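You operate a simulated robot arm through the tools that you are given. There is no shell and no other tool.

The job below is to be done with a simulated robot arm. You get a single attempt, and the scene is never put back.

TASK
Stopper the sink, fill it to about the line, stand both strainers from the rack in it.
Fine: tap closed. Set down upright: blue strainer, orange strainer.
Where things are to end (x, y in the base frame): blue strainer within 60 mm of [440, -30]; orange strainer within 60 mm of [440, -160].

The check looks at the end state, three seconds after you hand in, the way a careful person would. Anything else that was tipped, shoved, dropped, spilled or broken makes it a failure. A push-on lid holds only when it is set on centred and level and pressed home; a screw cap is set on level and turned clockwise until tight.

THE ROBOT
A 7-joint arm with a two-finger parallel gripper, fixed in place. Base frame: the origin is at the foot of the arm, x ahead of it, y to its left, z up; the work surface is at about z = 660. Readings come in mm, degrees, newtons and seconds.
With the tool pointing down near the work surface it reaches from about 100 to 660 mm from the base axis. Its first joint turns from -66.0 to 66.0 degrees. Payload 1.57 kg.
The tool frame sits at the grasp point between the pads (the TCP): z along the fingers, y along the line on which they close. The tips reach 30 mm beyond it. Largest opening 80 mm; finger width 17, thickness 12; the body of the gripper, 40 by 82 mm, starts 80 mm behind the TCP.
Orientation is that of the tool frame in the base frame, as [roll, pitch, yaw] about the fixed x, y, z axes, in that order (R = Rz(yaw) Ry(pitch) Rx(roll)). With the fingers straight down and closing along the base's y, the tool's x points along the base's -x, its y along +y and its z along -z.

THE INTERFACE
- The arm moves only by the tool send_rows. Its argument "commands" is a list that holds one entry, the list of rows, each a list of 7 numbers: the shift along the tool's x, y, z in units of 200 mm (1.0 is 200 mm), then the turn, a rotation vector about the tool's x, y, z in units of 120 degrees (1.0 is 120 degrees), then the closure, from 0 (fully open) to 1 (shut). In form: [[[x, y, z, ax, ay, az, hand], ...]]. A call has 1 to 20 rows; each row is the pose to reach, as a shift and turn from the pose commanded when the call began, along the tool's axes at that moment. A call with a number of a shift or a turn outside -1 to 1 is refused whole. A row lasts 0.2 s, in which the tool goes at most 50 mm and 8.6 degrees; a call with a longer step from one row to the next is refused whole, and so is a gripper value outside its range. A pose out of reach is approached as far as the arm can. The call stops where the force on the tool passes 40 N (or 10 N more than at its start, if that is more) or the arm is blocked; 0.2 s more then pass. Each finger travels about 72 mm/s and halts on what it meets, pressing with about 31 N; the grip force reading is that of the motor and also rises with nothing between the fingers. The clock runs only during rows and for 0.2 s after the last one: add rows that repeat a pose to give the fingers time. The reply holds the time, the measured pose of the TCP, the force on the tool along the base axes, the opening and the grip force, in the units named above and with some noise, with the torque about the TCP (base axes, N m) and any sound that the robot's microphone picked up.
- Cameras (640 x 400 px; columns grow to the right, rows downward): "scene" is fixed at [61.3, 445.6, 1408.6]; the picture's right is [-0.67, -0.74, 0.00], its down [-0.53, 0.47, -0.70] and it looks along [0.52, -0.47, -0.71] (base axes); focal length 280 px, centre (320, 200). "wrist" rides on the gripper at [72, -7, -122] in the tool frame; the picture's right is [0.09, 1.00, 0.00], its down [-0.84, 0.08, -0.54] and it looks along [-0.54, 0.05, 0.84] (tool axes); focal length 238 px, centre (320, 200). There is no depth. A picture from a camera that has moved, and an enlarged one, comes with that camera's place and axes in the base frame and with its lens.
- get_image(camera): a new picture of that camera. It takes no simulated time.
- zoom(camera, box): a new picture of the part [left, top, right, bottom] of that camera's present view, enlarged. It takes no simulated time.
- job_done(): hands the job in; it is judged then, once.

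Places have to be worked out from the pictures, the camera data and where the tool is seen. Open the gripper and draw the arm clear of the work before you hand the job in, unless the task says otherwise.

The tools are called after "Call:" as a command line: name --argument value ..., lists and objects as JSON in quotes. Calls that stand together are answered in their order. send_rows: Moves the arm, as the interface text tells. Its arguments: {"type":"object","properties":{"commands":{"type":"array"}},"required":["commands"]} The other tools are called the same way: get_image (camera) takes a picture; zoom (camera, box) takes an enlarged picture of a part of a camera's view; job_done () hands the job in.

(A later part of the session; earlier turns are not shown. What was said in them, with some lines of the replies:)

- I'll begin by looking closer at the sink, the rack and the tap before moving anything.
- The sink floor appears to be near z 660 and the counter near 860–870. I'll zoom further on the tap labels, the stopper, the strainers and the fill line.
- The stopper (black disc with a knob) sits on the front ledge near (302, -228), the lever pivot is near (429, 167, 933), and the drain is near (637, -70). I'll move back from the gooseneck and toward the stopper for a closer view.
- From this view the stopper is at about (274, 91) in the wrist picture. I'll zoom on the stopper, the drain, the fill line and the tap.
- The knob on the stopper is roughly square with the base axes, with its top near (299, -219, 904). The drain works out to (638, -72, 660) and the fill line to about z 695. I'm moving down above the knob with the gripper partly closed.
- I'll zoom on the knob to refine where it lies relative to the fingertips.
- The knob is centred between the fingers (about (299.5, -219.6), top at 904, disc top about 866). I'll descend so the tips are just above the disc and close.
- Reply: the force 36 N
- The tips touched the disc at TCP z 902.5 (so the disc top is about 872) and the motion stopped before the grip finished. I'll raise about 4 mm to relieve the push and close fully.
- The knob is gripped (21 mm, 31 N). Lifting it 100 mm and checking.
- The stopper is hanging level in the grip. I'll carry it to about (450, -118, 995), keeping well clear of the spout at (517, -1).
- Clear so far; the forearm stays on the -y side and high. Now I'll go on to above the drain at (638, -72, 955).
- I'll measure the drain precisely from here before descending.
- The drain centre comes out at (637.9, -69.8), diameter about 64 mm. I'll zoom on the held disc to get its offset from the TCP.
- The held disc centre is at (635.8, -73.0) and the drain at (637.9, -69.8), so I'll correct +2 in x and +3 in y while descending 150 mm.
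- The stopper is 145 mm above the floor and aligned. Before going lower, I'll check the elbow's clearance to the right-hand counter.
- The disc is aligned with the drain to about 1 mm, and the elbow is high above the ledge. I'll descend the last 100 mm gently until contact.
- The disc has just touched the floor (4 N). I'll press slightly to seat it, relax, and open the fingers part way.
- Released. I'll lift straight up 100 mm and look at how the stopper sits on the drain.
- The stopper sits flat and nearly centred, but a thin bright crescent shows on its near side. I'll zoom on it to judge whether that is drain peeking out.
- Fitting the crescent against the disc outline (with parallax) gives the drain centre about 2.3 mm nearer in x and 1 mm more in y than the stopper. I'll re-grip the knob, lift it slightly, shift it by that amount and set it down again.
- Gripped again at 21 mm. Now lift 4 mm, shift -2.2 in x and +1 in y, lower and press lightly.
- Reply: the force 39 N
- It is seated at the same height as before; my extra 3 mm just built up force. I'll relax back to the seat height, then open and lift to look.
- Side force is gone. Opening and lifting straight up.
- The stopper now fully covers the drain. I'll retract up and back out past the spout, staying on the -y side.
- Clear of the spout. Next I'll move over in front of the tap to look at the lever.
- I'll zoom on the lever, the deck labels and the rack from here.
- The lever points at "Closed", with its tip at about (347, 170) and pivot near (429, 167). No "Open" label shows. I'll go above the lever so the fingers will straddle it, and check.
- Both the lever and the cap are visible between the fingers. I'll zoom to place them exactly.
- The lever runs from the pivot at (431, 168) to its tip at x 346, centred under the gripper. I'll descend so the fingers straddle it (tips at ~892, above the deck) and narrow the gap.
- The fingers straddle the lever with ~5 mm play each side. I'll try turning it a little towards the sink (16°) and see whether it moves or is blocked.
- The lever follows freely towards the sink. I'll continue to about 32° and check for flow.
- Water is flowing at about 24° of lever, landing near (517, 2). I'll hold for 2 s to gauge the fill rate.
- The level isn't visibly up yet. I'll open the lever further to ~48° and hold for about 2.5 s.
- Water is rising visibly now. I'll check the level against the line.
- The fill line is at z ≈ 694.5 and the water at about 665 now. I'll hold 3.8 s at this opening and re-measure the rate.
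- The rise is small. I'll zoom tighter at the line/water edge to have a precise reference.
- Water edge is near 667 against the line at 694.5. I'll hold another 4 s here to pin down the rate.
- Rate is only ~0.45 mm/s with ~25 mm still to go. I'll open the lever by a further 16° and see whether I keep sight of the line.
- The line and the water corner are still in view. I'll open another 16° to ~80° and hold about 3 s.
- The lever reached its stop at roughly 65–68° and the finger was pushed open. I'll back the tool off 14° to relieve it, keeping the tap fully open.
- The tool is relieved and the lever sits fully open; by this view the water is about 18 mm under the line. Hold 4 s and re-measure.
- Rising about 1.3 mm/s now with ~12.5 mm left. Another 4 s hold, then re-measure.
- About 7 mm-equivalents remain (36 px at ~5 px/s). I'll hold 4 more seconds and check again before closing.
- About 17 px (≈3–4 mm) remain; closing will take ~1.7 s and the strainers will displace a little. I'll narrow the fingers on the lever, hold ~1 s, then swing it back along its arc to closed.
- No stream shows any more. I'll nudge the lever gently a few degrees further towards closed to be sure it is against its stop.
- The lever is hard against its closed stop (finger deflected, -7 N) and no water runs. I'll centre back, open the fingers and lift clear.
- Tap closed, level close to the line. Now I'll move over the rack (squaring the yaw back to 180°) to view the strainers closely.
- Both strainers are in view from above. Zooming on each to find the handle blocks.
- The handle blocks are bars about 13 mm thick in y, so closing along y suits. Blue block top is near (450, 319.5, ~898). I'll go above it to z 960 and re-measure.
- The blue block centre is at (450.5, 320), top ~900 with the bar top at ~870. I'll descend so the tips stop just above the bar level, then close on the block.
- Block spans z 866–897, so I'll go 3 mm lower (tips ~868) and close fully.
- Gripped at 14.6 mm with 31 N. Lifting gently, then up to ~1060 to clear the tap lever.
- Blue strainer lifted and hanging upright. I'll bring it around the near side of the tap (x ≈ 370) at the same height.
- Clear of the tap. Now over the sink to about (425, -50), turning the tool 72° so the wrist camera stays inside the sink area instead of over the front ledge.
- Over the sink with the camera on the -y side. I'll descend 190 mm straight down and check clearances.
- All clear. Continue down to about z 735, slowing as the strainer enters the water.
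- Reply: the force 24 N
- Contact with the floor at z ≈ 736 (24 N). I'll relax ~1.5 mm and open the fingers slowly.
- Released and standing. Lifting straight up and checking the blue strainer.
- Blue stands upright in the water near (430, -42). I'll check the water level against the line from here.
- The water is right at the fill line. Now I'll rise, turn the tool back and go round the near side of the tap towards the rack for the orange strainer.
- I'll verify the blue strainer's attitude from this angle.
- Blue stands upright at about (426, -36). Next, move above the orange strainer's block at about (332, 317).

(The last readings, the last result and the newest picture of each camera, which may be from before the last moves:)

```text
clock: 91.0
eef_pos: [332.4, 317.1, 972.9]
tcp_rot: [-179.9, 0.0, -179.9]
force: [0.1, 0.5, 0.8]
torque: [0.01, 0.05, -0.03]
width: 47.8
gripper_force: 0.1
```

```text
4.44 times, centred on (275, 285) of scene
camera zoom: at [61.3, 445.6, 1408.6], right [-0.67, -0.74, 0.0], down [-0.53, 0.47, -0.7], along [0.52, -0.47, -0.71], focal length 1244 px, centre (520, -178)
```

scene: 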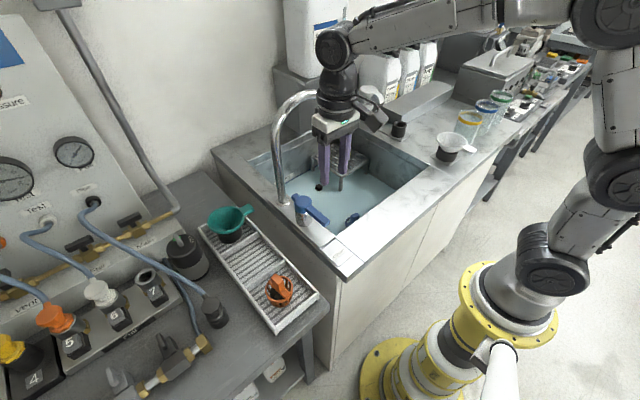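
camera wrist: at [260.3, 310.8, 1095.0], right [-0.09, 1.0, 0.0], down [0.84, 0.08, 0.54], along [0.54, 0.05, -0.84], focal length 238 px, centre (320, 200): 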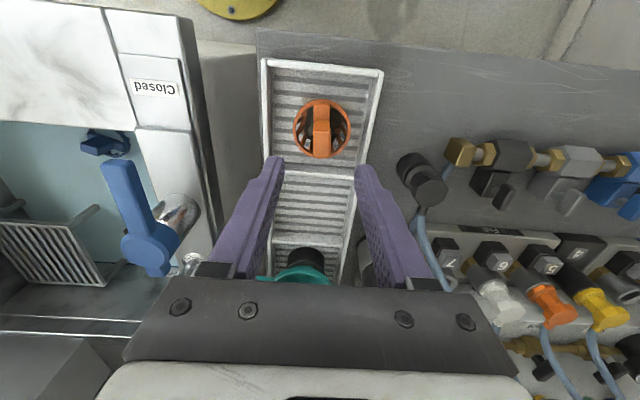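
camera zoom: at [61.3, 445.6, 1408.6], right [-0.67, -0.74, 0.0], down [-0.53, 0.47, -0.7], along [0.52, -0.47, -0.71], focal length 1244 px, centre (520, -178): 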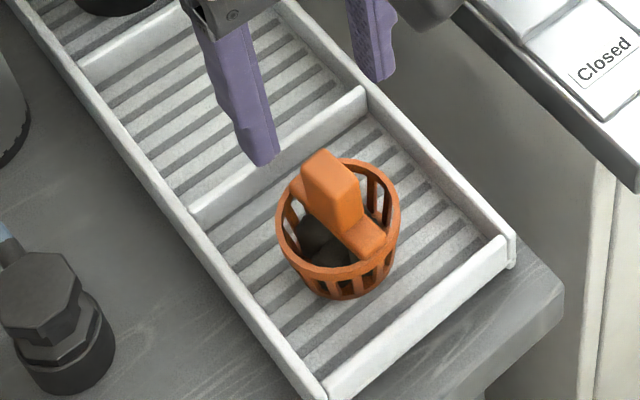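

The orange block is the same shape: centre (329.5, 318.5), top ~897. I'll adjust slightly, descend to z ≈ 898 and check before closing.

Call:
send_rows --commands '[[[0.0125, 0.007, 0.1, 0, 0, 0, 0.4], [0.0125, 0.007, 0.22, 0, 0, 0, 0.4], [0.0125, 0.007, 0.32, 0, 0, 0, 0.4], [0.0125, 0.007, 0.36, 0, 0, 0, 0.4], [0.0125, 0.007, 0.372, 0, 0, 0, 0.4], [0.0125, 0.007, 0.372, 0, 0, 0, 0.4]]]'

Call:
zoom --camera "wrist" --box '[260, 90, 380, 190]'

Call:
zoom --camera "scene" --box '[230, 240, 320, 330]'

```text
clock: 92.4
eef_pos: [330.0, 316.8, 899.6]
tcp_rot: [179.9, 0.0, -179.9]
force: [-0.3, -0.5, 0.2]
torque: [-0.02, -0.01, 0.02]
width: 47.8
gripper_force: 0.1
```

```text
4.00 times, centred on (320, 140) of wrist
camera zoom: at [258.1, 310.7, 1021.2], right [-0.09, 1.0, 0.0], down [0.84, 0.08, 0.54], along [0.54, 0.05, -0.84], focal length 953 px, centre (320, 440)
```

zoom: 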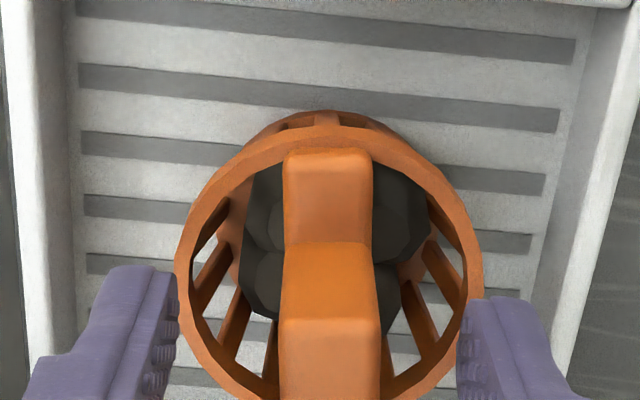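

```text
4.44 times, centred on (275, 285) of scene
camera zoom: at [61.3, 445.6, 1408.6], right [-0.67, -0.74, 0.0], down [-0.53, 0.47, -0.7], along [0.52, -0.47, -0.71], focal length 1244 px, centre (520, -178)
```

zoom: 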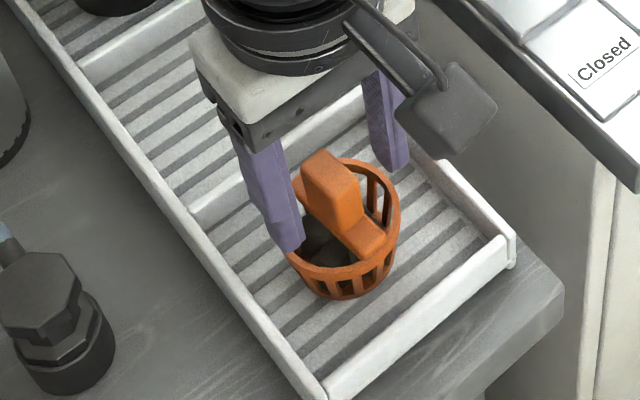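

Block sits ~2 mm to +y of the finger midline; I'll shift 1.8 mm and close.

Call:
send_rows --commands '[[[0, 0.009, 0.006, 0, 0, 0, 0.4], [0, 0.009, 0.006, 0, 0, 0, 0.6], [0, 0.009, 0.006, 0, 0, 0, 0.8], [0, 0.009, 0.006, 0, 0, 0, 1.0], [0, 0.009, 0.006, 0, 0, 0, 1.0], [0, 0.009, 0.006, 0, 0, 0, 1.0], [0, 0.009, 0.006, 0, 0, 0, 1.0]]]'

Call:
zoom --camera "wrist" --box '[260, 90, 380, 190]'

```text
clock: 94.0
eef_pos: [329.5, 318.2, 898.6]
tcp_rot: [-180.0, -0.1, -179.9]
force: [0.5, 0.2, 1.3]
torque: [0.03, -0.02, -0.03]
width: 14.5
gripper_force: 30.8
```

```text
4.00 times, centred on (320, 140) of wrist
camera zoom: at [258.4, 312.4, 1020.4], right [-0.09, 1.0, 0.0], down [0.84, 0.08, 0.54], along [0.54, 0.05, -0.84], focal length 953 px, centre (320, 440)
```

zoom: 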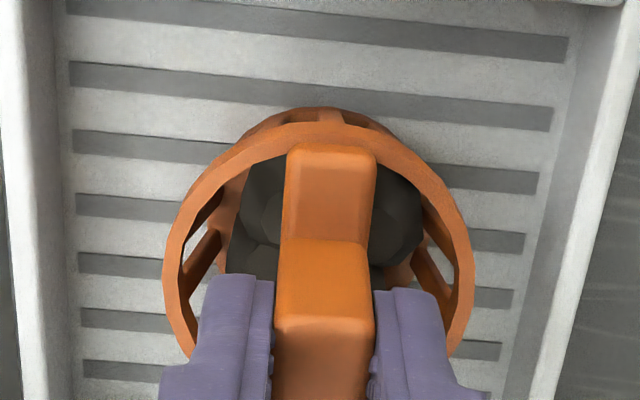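

Orange is gripped (14.5 mm, 31 N). Lifting to ~1060 gently.

Call:
send_rows --commands '[[[0, 0, -0.02, 0, 0, 0, 1.0], [0, 0, -0.06, 0, 0, 0, 1.0], [0, 0, -0.14, 0, 0, 0, 1.0], [0, 0, -0.26, 0, 0, 0, 1.0], [0, 0, -0.4, 0, 0, 0, 1.0], [0, 0, -0.56, 0, 0, 0, 1.0], [0, 0, -0.7, 0, 0, 0, 1.0], [0, 0, -0.81, 0, 0, 0, 1.0], [0, 0, -0.81, 0, 0, 0, 1.0]]]'

Call:
get_image --camera "wrist"

Call:
get_image --camera "scene"

```text
clock: 96.0
eef_pos: [329.6, 321.2, 1060.5]
tcp_rot: [-179.9, 0.1, -179.9]
force: [0.5, -1.0, 0.1]
torque: [-0.02, -0.04, -0.01]
width: 14.5
gripper_force: 30.6
```

```text
taken
camera wrist: at [258.6, 313.3, 1182.3], right [-0.09, 1.0, 0.0], down [0.84, 0.08, 0.54], along [0.54, 0.05, -0.84], focal length 238 px, centre (320, 200)
```

wrist: 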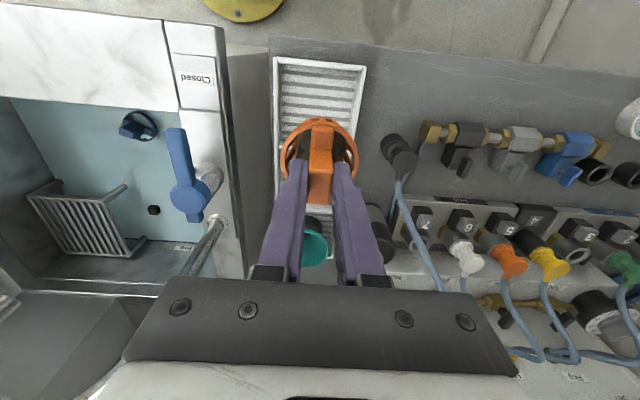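

```text
taken
```

scene: 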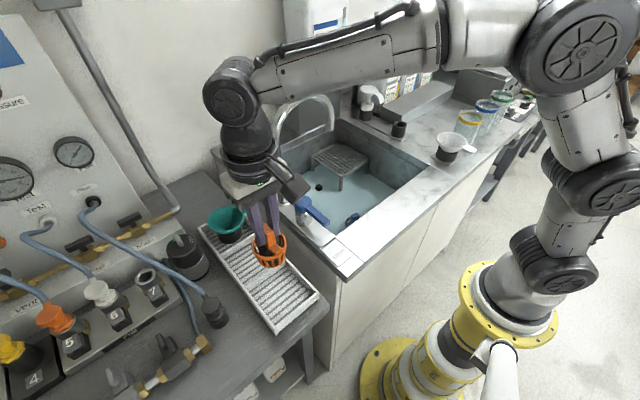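

Orange hangs upright. Carrying it past the near side of the tap to (370, 130).

Call:
send_rows --commands '[[[-0.01, -0.06, 0, 0, 0, 0, 1.0], [-0.03, -0.18, 0, 0, 0, 0, 1.0], [-0.06, -0.34, 0, 0, 0, 0, 1.0], [-0.1, -0.52, 0, 0, 0, 0, 1.0], [-0.14, -0.7, 0, 0, 0, 0, 1.0], [-0.18, -0.86, 0, 0, 0, 0, 1.0], [-0.2, -0.97, 0, 0, 0, 0, 1.0], [-0.2, -0.97, 0, 0, 0, 0, 1.0]]]'

Call:
zoom --camera "scene" --box '[240, 60, 480, 260]'

```text
clock: 97.8
eef_pos: [370.4, 126.5, 1060.7]
tcp_rot: [-180.0, 0.1, -180.0]
force: [-0.5, -0.1, 0.5]
torque: [-0.01, -0.05, -0.03]
width: 14.4
gripper_force: 30.4
```

```text
2.00 times, centred on (360, 160) of scene
camera zoom: at [61.3, 445.6, 1408.6], right [-0.67, -0.74, 0.0], down [-0.53, 0.47, -0.7], along [0.52, -0.47, -0.71], focal length 560 px, centre (240, 280)
```

zoom: 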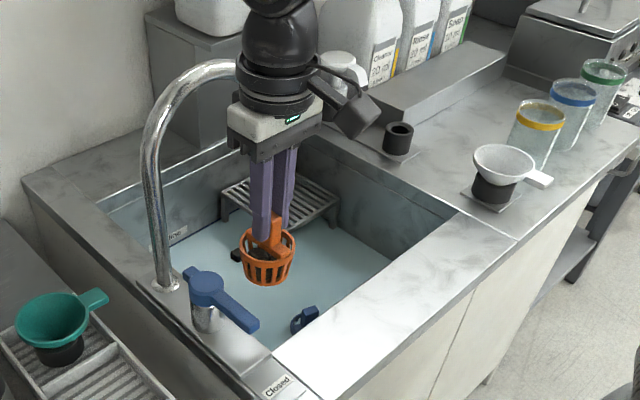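

Now over the sink with the same 72° turn, to about (425, -60).

Call:
send_rows --commands '[[[0, -0.1, 0, 0, 0, -0.0667, 1.0], [0, -0.22, 0, 0, 0, -0.1333, 1.0], [-0.02, -0.34, 0, 0, 0, -0.2, 1.0], [-0.06, -0.46, 0, 0, 0, -0.2667, 1.0], [-0.11, -0.57, 0, 0, 0, -0.3333, 1.0], [-0.16, -0.67, 0, 0, 0, -0.4, 1.0], [-0.2, -0.77, 0, 0, 0, -0.4667, 1.0], [-0.24, -0.86, 0, 0, 0, -0.5333, 1.0], [-0.28, -0.94, 0, 0, 0, -0.6, 1.0], [-0.28, -0.94, 0, 0, 0, -0.6, 1.0]]]'

Call:
get_image --camera "scene"

```text
clock: 100.0
eef_pos: [427.4, -65.4, 1060.3]
tcp_rot: [-179.9, 0.0, -107.9]
force: [-0.3, 0.4, 0.2]
torque: [-0.01, -0.03, 0.02]
width: 14.9
gripper_force: 30.9
```

```text
taken
```

scene: 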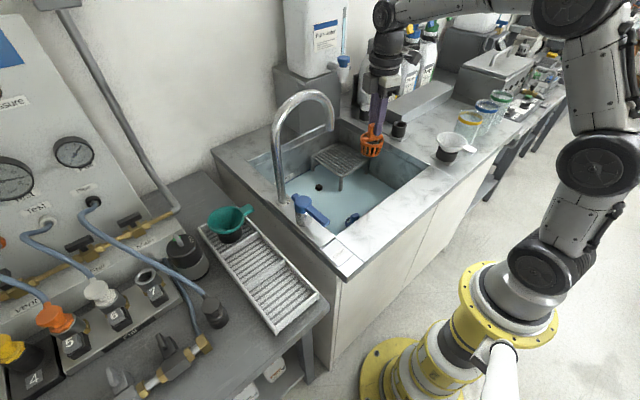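

Shift on to (436, -146), leaving room for the camera by the right wall, and descend 190 mm.

Call:
send_rows --commands '[[[0.1, -0.05, 0, 0, 0, 0, 1.0], [0.22, -0.1, 0, 0, 0, 0, 1.0], [0.32, -0.145, 0.05, 0, 0, 0, 1.0], [0.371, -0.168, 0.2, 0, 0, 0, 1.0], [0.371, -0.168, 0.4, 0, 0, 0, 1.0], [0.371, -0.168, 0.6, 0, 0, 0, 1.0], [0.371, -0.168, 0.8, 0, 0, 0, 1.0], [0.371, -0.168, 0.95, 0, 0, 0, 1.0], [0.371, -0.168, 0.95, 0, 0, 0, 1.0]]]'

Call:
get_image --camera "wrist"

Call:
get_image --camera "scene"

```text
clock: 102.0
eef_pos: [433.5, -142.1, 870.4]
tcp_rot: [179.9, 0.0, -108.0]
force: [-0.1, 0.2, -0.9]
torque: [0.01, 0.03, -0.01]
width: 15.1
gripper_force: 30.8
```

```text
taken
camera wrist: at [418.6, -212.6, 991.9], right [-0.98, 0.22, 0.0], down [0.18, 0.82, 0.54], along [0.12, 0.53, -0.84], focal length 238 px, centre (320, 200)
```

wrist: 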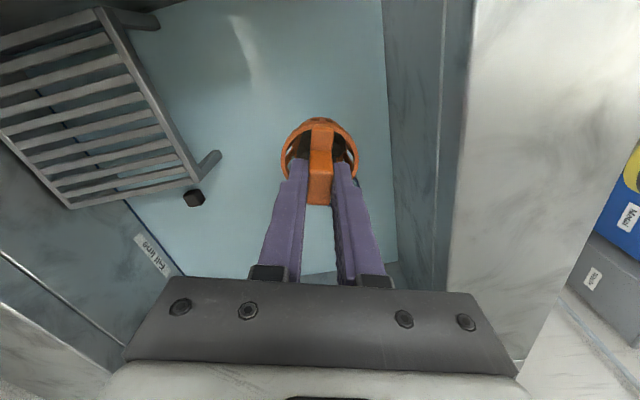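

```text
taken
```

scene: 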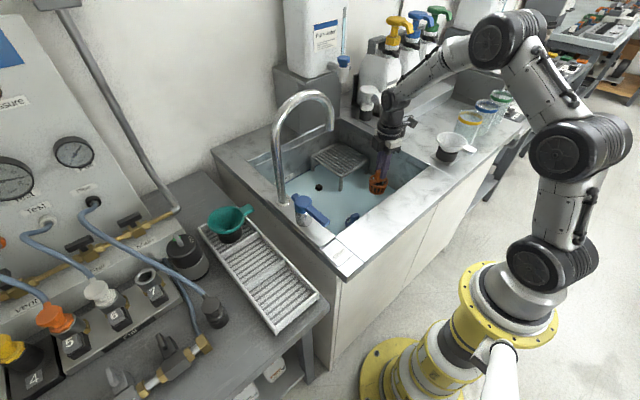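

Clear all around. Descending to just above the floor (z ≈ 740).

Call:
send_rows --commands '[[[0, 0, 0.12, 0, 0, 0, 1.0], [0, 0, 0.3, 0, 0, 0, 1.0], [0, 0, 0.46, 0, 0, 0, 1.0], [0, 0, 0.56, 0, 0, 0, 1.0], [0, 0, 0.61, 0, 0, 0, 1.0], [0, 0, 0.64, 0, 0, 0, 1.0], [0, 0, 0.655, 0, 0, 0, 1.0], [0, 0, 0.655, 0, 0, 0, 1.0]]]'

Call:
get_image --camera "wrist"

Call:
zoom --camera "scene" --box '[310, 110, 450, 230]'

```text
clock: 103.8
eef_pos: [437.3, -144.5, 741.2]
tcp_rot: [-179.7, 0.0, -107.9]
force: [-1.2, 1.7, 21.8]
torque: [0.06, 0.18, 0.02]
width: 14.7
gripper_force: 30.7
```

```text
taken
camera wrist: at [421.0, -214.0, 862.7], right [-0.98, 0.22, -0.01], down [0.18, 0.82, 0.54], along [0.12, 0.53, -0.84], focal length 238 px, centre (320, 200)
```

wrist: 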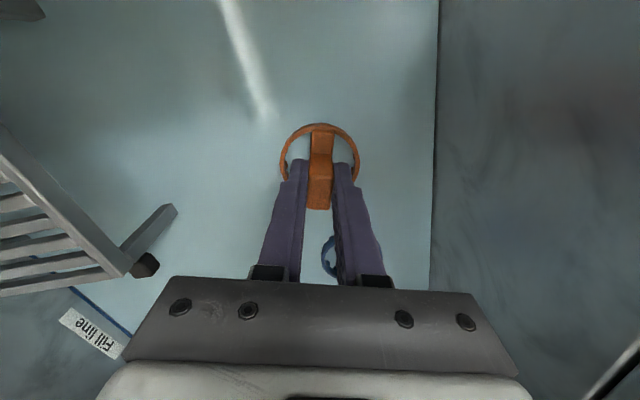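

```text
3.33 times, centred on (380, 170) of scene
camera zoom: at [60.9, 445.7, 1408.6], right [-0.67, -0.74, 0.0], down [-0.53, 0.47, -0.71], along [0.53, -0.47, -0.71], focal length 933 px, centre (120, 300)
```

zoom: 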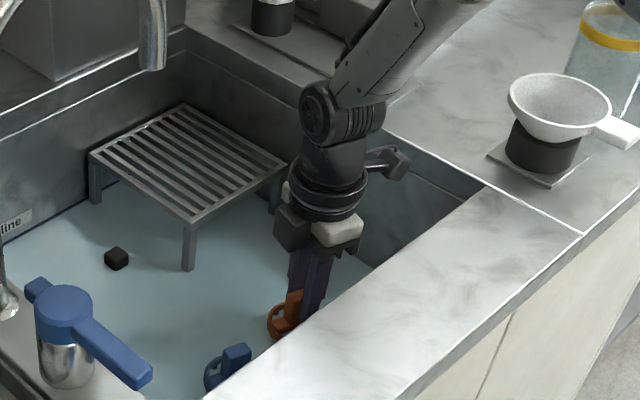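

Floor contact (22 N). I'll relax by ~1.5 mm, then release.

Call:
send_rows --commands '[[[0, 0, -0.006, 0, 0, 0, 1.0], [0, 0, -0.01, 0, 0, 0, 1.0]]]'

```text
clock: 104.4
eef_pos: [435.2, -143.7, 740.7]
tcp_rot: [179.9, -0.1, -107.9]
force: [4.5, -0.6, 8.9]
torque: [-0.07, -0.21, 0.0]
width: 14.5
gripper_force: 30.4
```

Call:
send_rows --commands '[[[0, 0, -0.004, 0, 0, 0, 1.0], [0, 0, -0.004, 0, 0, 0, 0.9], [0, 0, -0.004, 0, 0, 0, 0.75], [0, 0, -0.004, 0, 0, 0, 0.6], [0, 0, -0.004, 0, 0, 0, 0.5], [0, 0, -0.004, 0, 0, 0, 0.5]]]'

Call:
zoom --camera "wrist" --box '[240, 100, 400, 290]'

```text
clock: 105.8
eef_pos: [435.3, -143.8, 742.0]
tcp_rot: [180.0, 0.0, -107.9]
force: [-0.3, -1.0, 0.1]
torque: [0.02, 0.0, -0.03]
width: 40.1
gripper_force: 0.0
```

```text
2.11 times, centred on (320, 195) of wrist
camera zoom: at [420.3, -214.3, 864.1], right [-0.98, 0.22, 0.0], down [0.18, 0.82, 0.54], along [0.12, 0.53, -0.84], focal length 502 px, centre (320, 210)
```

zoom: 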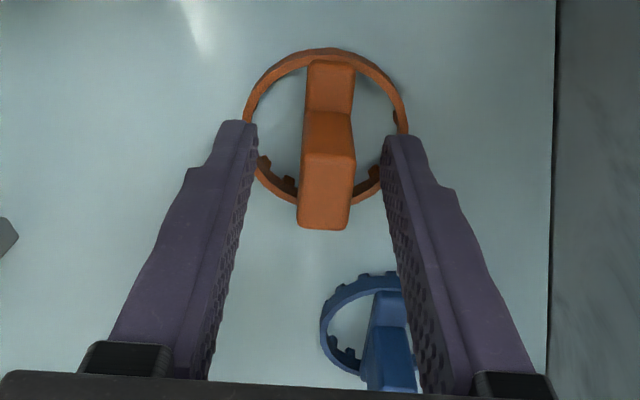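

Released. Lifting straight up and inspecting both strainers.

Call:
send_rows --commands '[[[0, 0, -0.03, 0, 0, 0, 0.5], [0, 0, -0.12, 0, 0, 0, 0.5], [0, 0, -0.3, 0, 0, 0, 0.5], [0, 0, -0.5, 0, 0, 0, 0.5], [0, 0, -0.72, 0, 0, 0, 0.5], [0, 0, -0.95, 0, 0, 0, 0.5], [0, 0, -0.95, 0, 0, 0, 0.5]]]'

Call:
get_image --camera "wrist"

Call:
zoom --camera "wrist" --box '[260, 60, 380, 210]'

Call:
zoom --camera "scene" --box '[310, 130, 430, 230]'

```text
clock: 107.4
eef_pos: [434.9, -143.8, 934.1]
tcp_rot: [-180.0, 0.0, -107.9]
force: [-0.2, 0.1, 0.6]
torque: [0.0, -0.03, 0.0]
width: 39.9
gripper_force: 0.1
```

```text
taken
camera wrist: at [419.1, -213.6, 1056.0], right [-0.98, 0.22, 0.0], down [0.18, 0.82, 0.54], along [0.12, 0.53, -0.84], focal length 238 px, centre (320, 200)
```

wrist: 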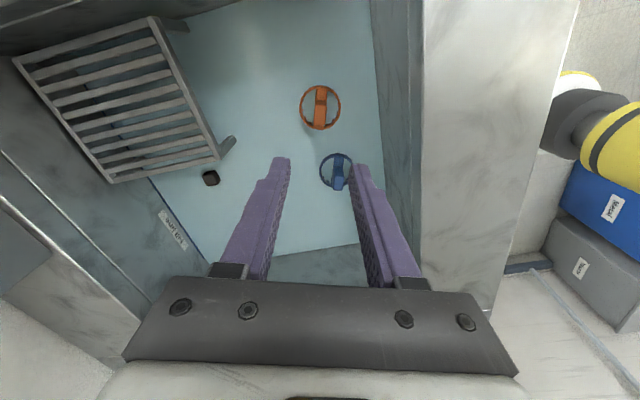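

```text
2.67 times, centred on (320, 135) of wrist
camera zoom: at [419.1, -213.6, 1056.0], right [-0.98, 0.22, 0.0], down [0.18, 0.82, 0.54], along [0.12, 0.53, -0.84], focal length 636 px, centre (320, 373)
```

zoom: 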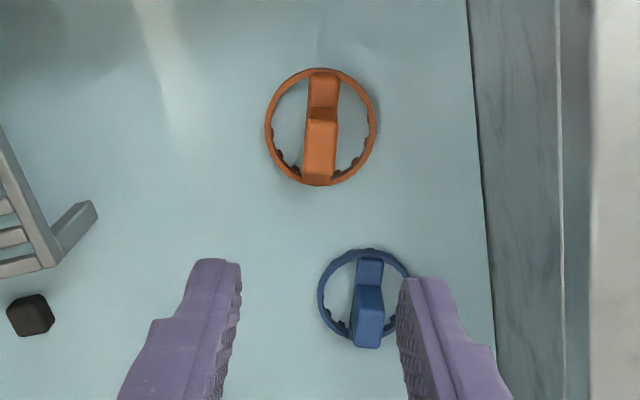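

```text
4.00 times, centred on (370, 180) of scene
camera zoom: at [61.2, 445.6, 1408.6], right [-0.67, -0.74, 0.0], down [-0.53, 0.47, -0.7], along [0.52, -0.47, -0.71], focal length 1120 px, centre (120, 280)
```

zoom: 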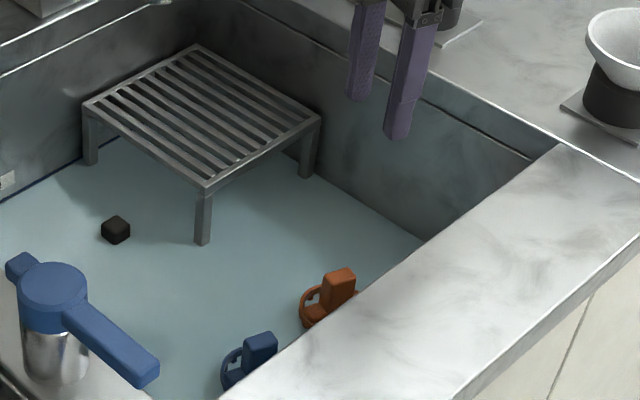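

Both strainers stand upright: orange about (435, -142), blue about (431, -41). Now I'll draw the arm up and back clear, opening the gripper.

Call:
send_rows --commands '[[[0, 0, -0.2, 0, 0, 0.0667, 0.5], [0, 0, -0.42, 0, 0, 0.1333, 0.4], [0, 0, -0.62, 0, 0, 0.2, 0.2], [0.03, 0.1, -0.78, 0, 0, 0.2667, 0.0], [0.08, 0.24, -0.9, 0, 0, 0.3333, 0.0], [0.13, 0.4, -0.95, 0, 0, 0.4, 0.0], [0.17, 0.52, -0.98, 0, 0, 0.4667, 0.0], [0.193, 0.594, -0.98, 0, 0, 0.5333, 0.0], [0.193, 0.594, -0.98, 0, 0, 0.6, 0.0], [0.193, 0.594, -0.98, 0, 0, 0.6, 0.0]]]'

Call:
get_image --camera "scene"

Call:
get_image --camera "wrist"

Call:
zoom --camera "wrist" --box '[240, 100, 400, 270]'

Call:
zoom --camera "scene" --box '[260, 90, 400, 240]'

```text
clock: 109.6
eef_pos: [311.5, -144.2, 1129.8]
tcp_rot: [-179.9, 0.0, 179.9]
force: [-0.3, 0.3, 0.3]
torque: [0.04, 0.01, -0.01]
width: 79.8
gripper_force: 0.1
```

```text
taken
```

scene: 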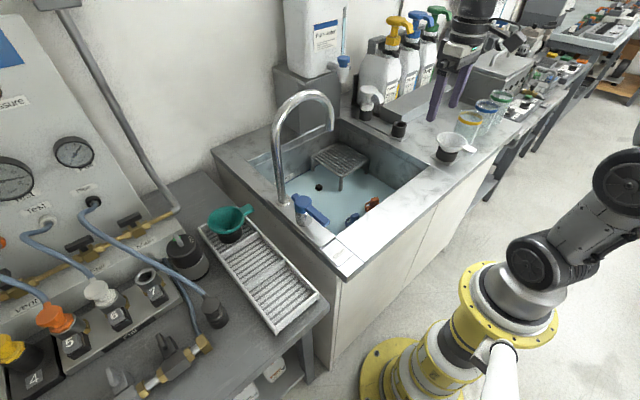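

```text
taken
camera wrist: at [239.1, -150.5, 1250.5], right [-0.09, 1.0, 0.0], down [0.84, 0.08, 0.54], along [0.54, 0.05, -0.84], focal length 238 px, centre (320, 200)
```

wrist: 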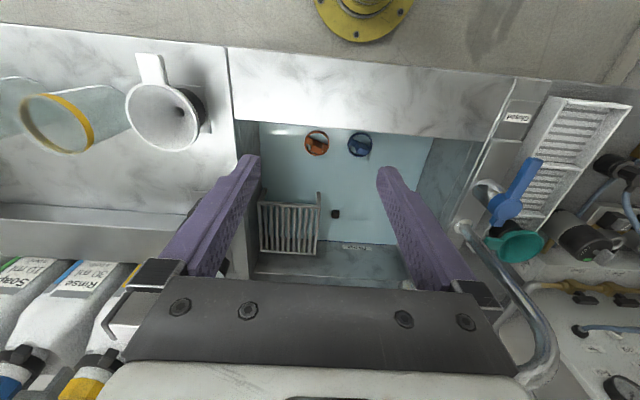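

```text
2.35 times, centred on (320, 185) of wrist
camera zoom: at [239.1, -150.5, 1250.5], right [-0.09, 1.0, 0.0], down [0.84, 0.08, 0.54], along [0.54, 0.05, -0.84], focal length 561 px, centre (320, 235)
```

zoom: 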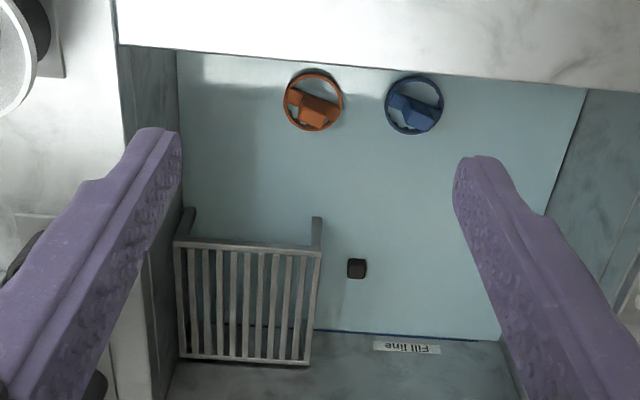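

```text
2.67 times, centred on (330, 165) of scene
camera zoom: at [61.2, 445.6, 1408.6], right [-0.67, -0.74, 0.0], down [-0.53, 0.47, -0.7], along [0.52, -0.47, -0.71], focal length 747 px, centre (293, 293)
```

zoom: 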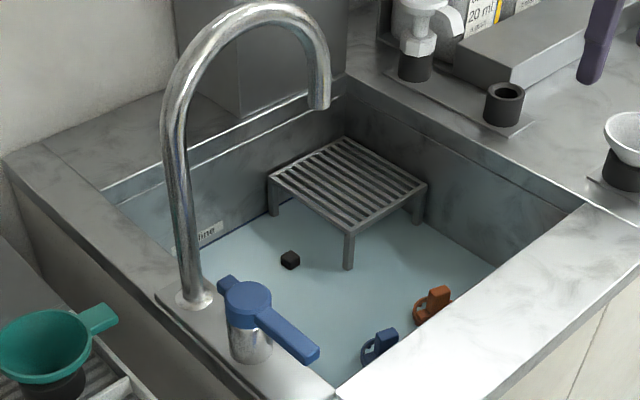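

The tap is dry and the arm is clear. A last close look at the strainers' attitude, the level at the line, and the lever.

Call:
zoom --camera "wrist" --box '[296, 120, 384, 170]'

Call:
zoom --camera "wrist" --box '[310, 220, 400, 260]'

Call:
zoom --camera "scene" --box '[335, 180, 399, 232]'

Call:
zoom --camera "wrist" --box '[460, 90, 580, 240]'

```text
7.27 times, centred on (340, 145) of wrist
camera zoom: at [239.1, -150.5, 1250.5], right [-0.09, 1.0, 0.0], down [0.84, 0.08, 0.54], along [0.54, 0.05, -0.84], focal length 1734 px, centre (174, 600)
```

zoom: 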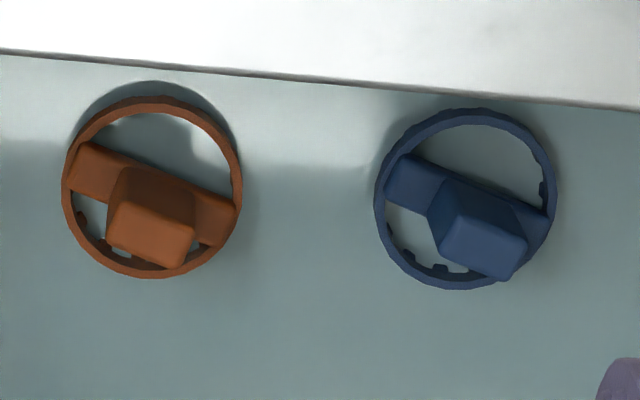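

```text
7.11 times, centred on (355, 240) of wrist
camera zoom: at [239.1, -150.5, 1250.5], right [-0.09, 1.0, 0.0], down [0.84, 0.08, 0.54], along [0.54, 0.05, -0.84], focal length 1695 px, centre (71, -84)
```

zoom: 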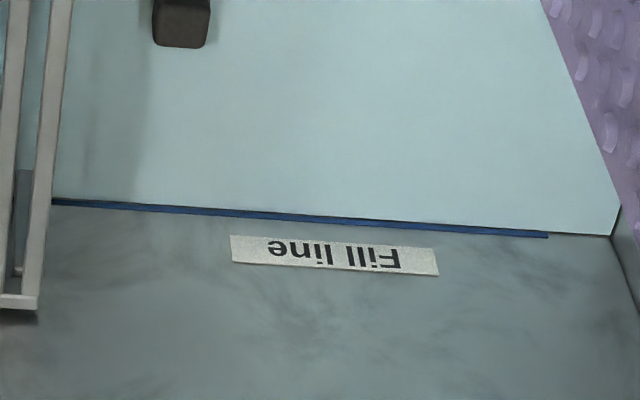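

```text
7.69 times, centred on (367, 206) of scene
camera zoom: at [61.2, 445.6, 1408.6], right [-0.67, -0.74, 0.0], down [-0.53, 0.47, -0.7], along [0.52, -0.47, -0.71], focal length 2154 px, centre (-42, 154)
```

zoom: 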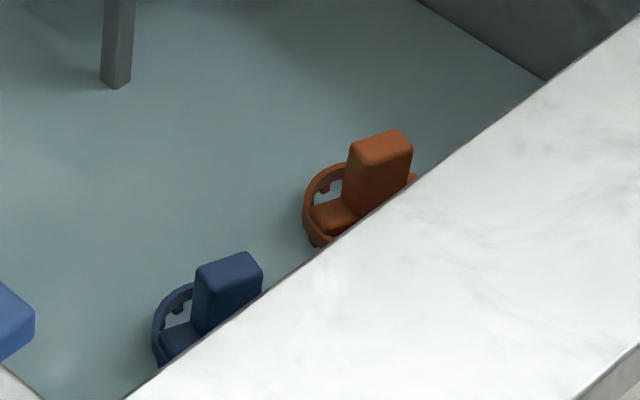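

```text
2.67 times, centred on (520, 165) of wrist
camera zoom: at [239.1, -150.5, 1250.5], right [-0.09, 1.0, 0.0], down [0.84, 0.08, 0.54], along [0.54, 0.05, -0.84], focal length 636 px, centre (-213, 293)
```

zoom: 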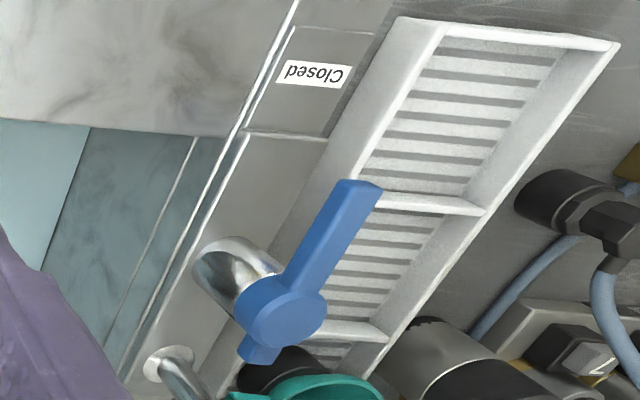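

Water is at the fill line, and the lever points to Closed with no stream. The stopper is in place, both strainers stand upright near their targets, and the arm is clear with the gripper open. Handing in.

Call:
job_done

```text
The job is handed in.
```

The job is handed in. The sink is stoppered and filled to the line, and both strainers are standing in it. I don't have the result of the check, so this is what the last pictures and readings showed.

- **Stopper:** it sits flat over the drain. My first placement was about 2–3 mm off, so I picked it up again and recentred it. Its disc was fully covering the drain when last seen, before the water covered it, and the water has stayed at the line since.
- **Water:** the level is right at the fill line, at about z 695.
- **Tap:** the lever is against its stop and points at "Closed", with no stream running.
- **Blue strainer:** upright at about (431, -41), roughly 14 mm from its target.
- **Orange strainer:** upright at about (435, -142), roughly 18 mm from its target.

I saw nothing tipped or spilled, and the gripper is open with the arm drawn back from the sink. While I was opening the tap, the lever reached its far stop and forced one finger open. I backed off straight away, and the tap closed normally afterwards.
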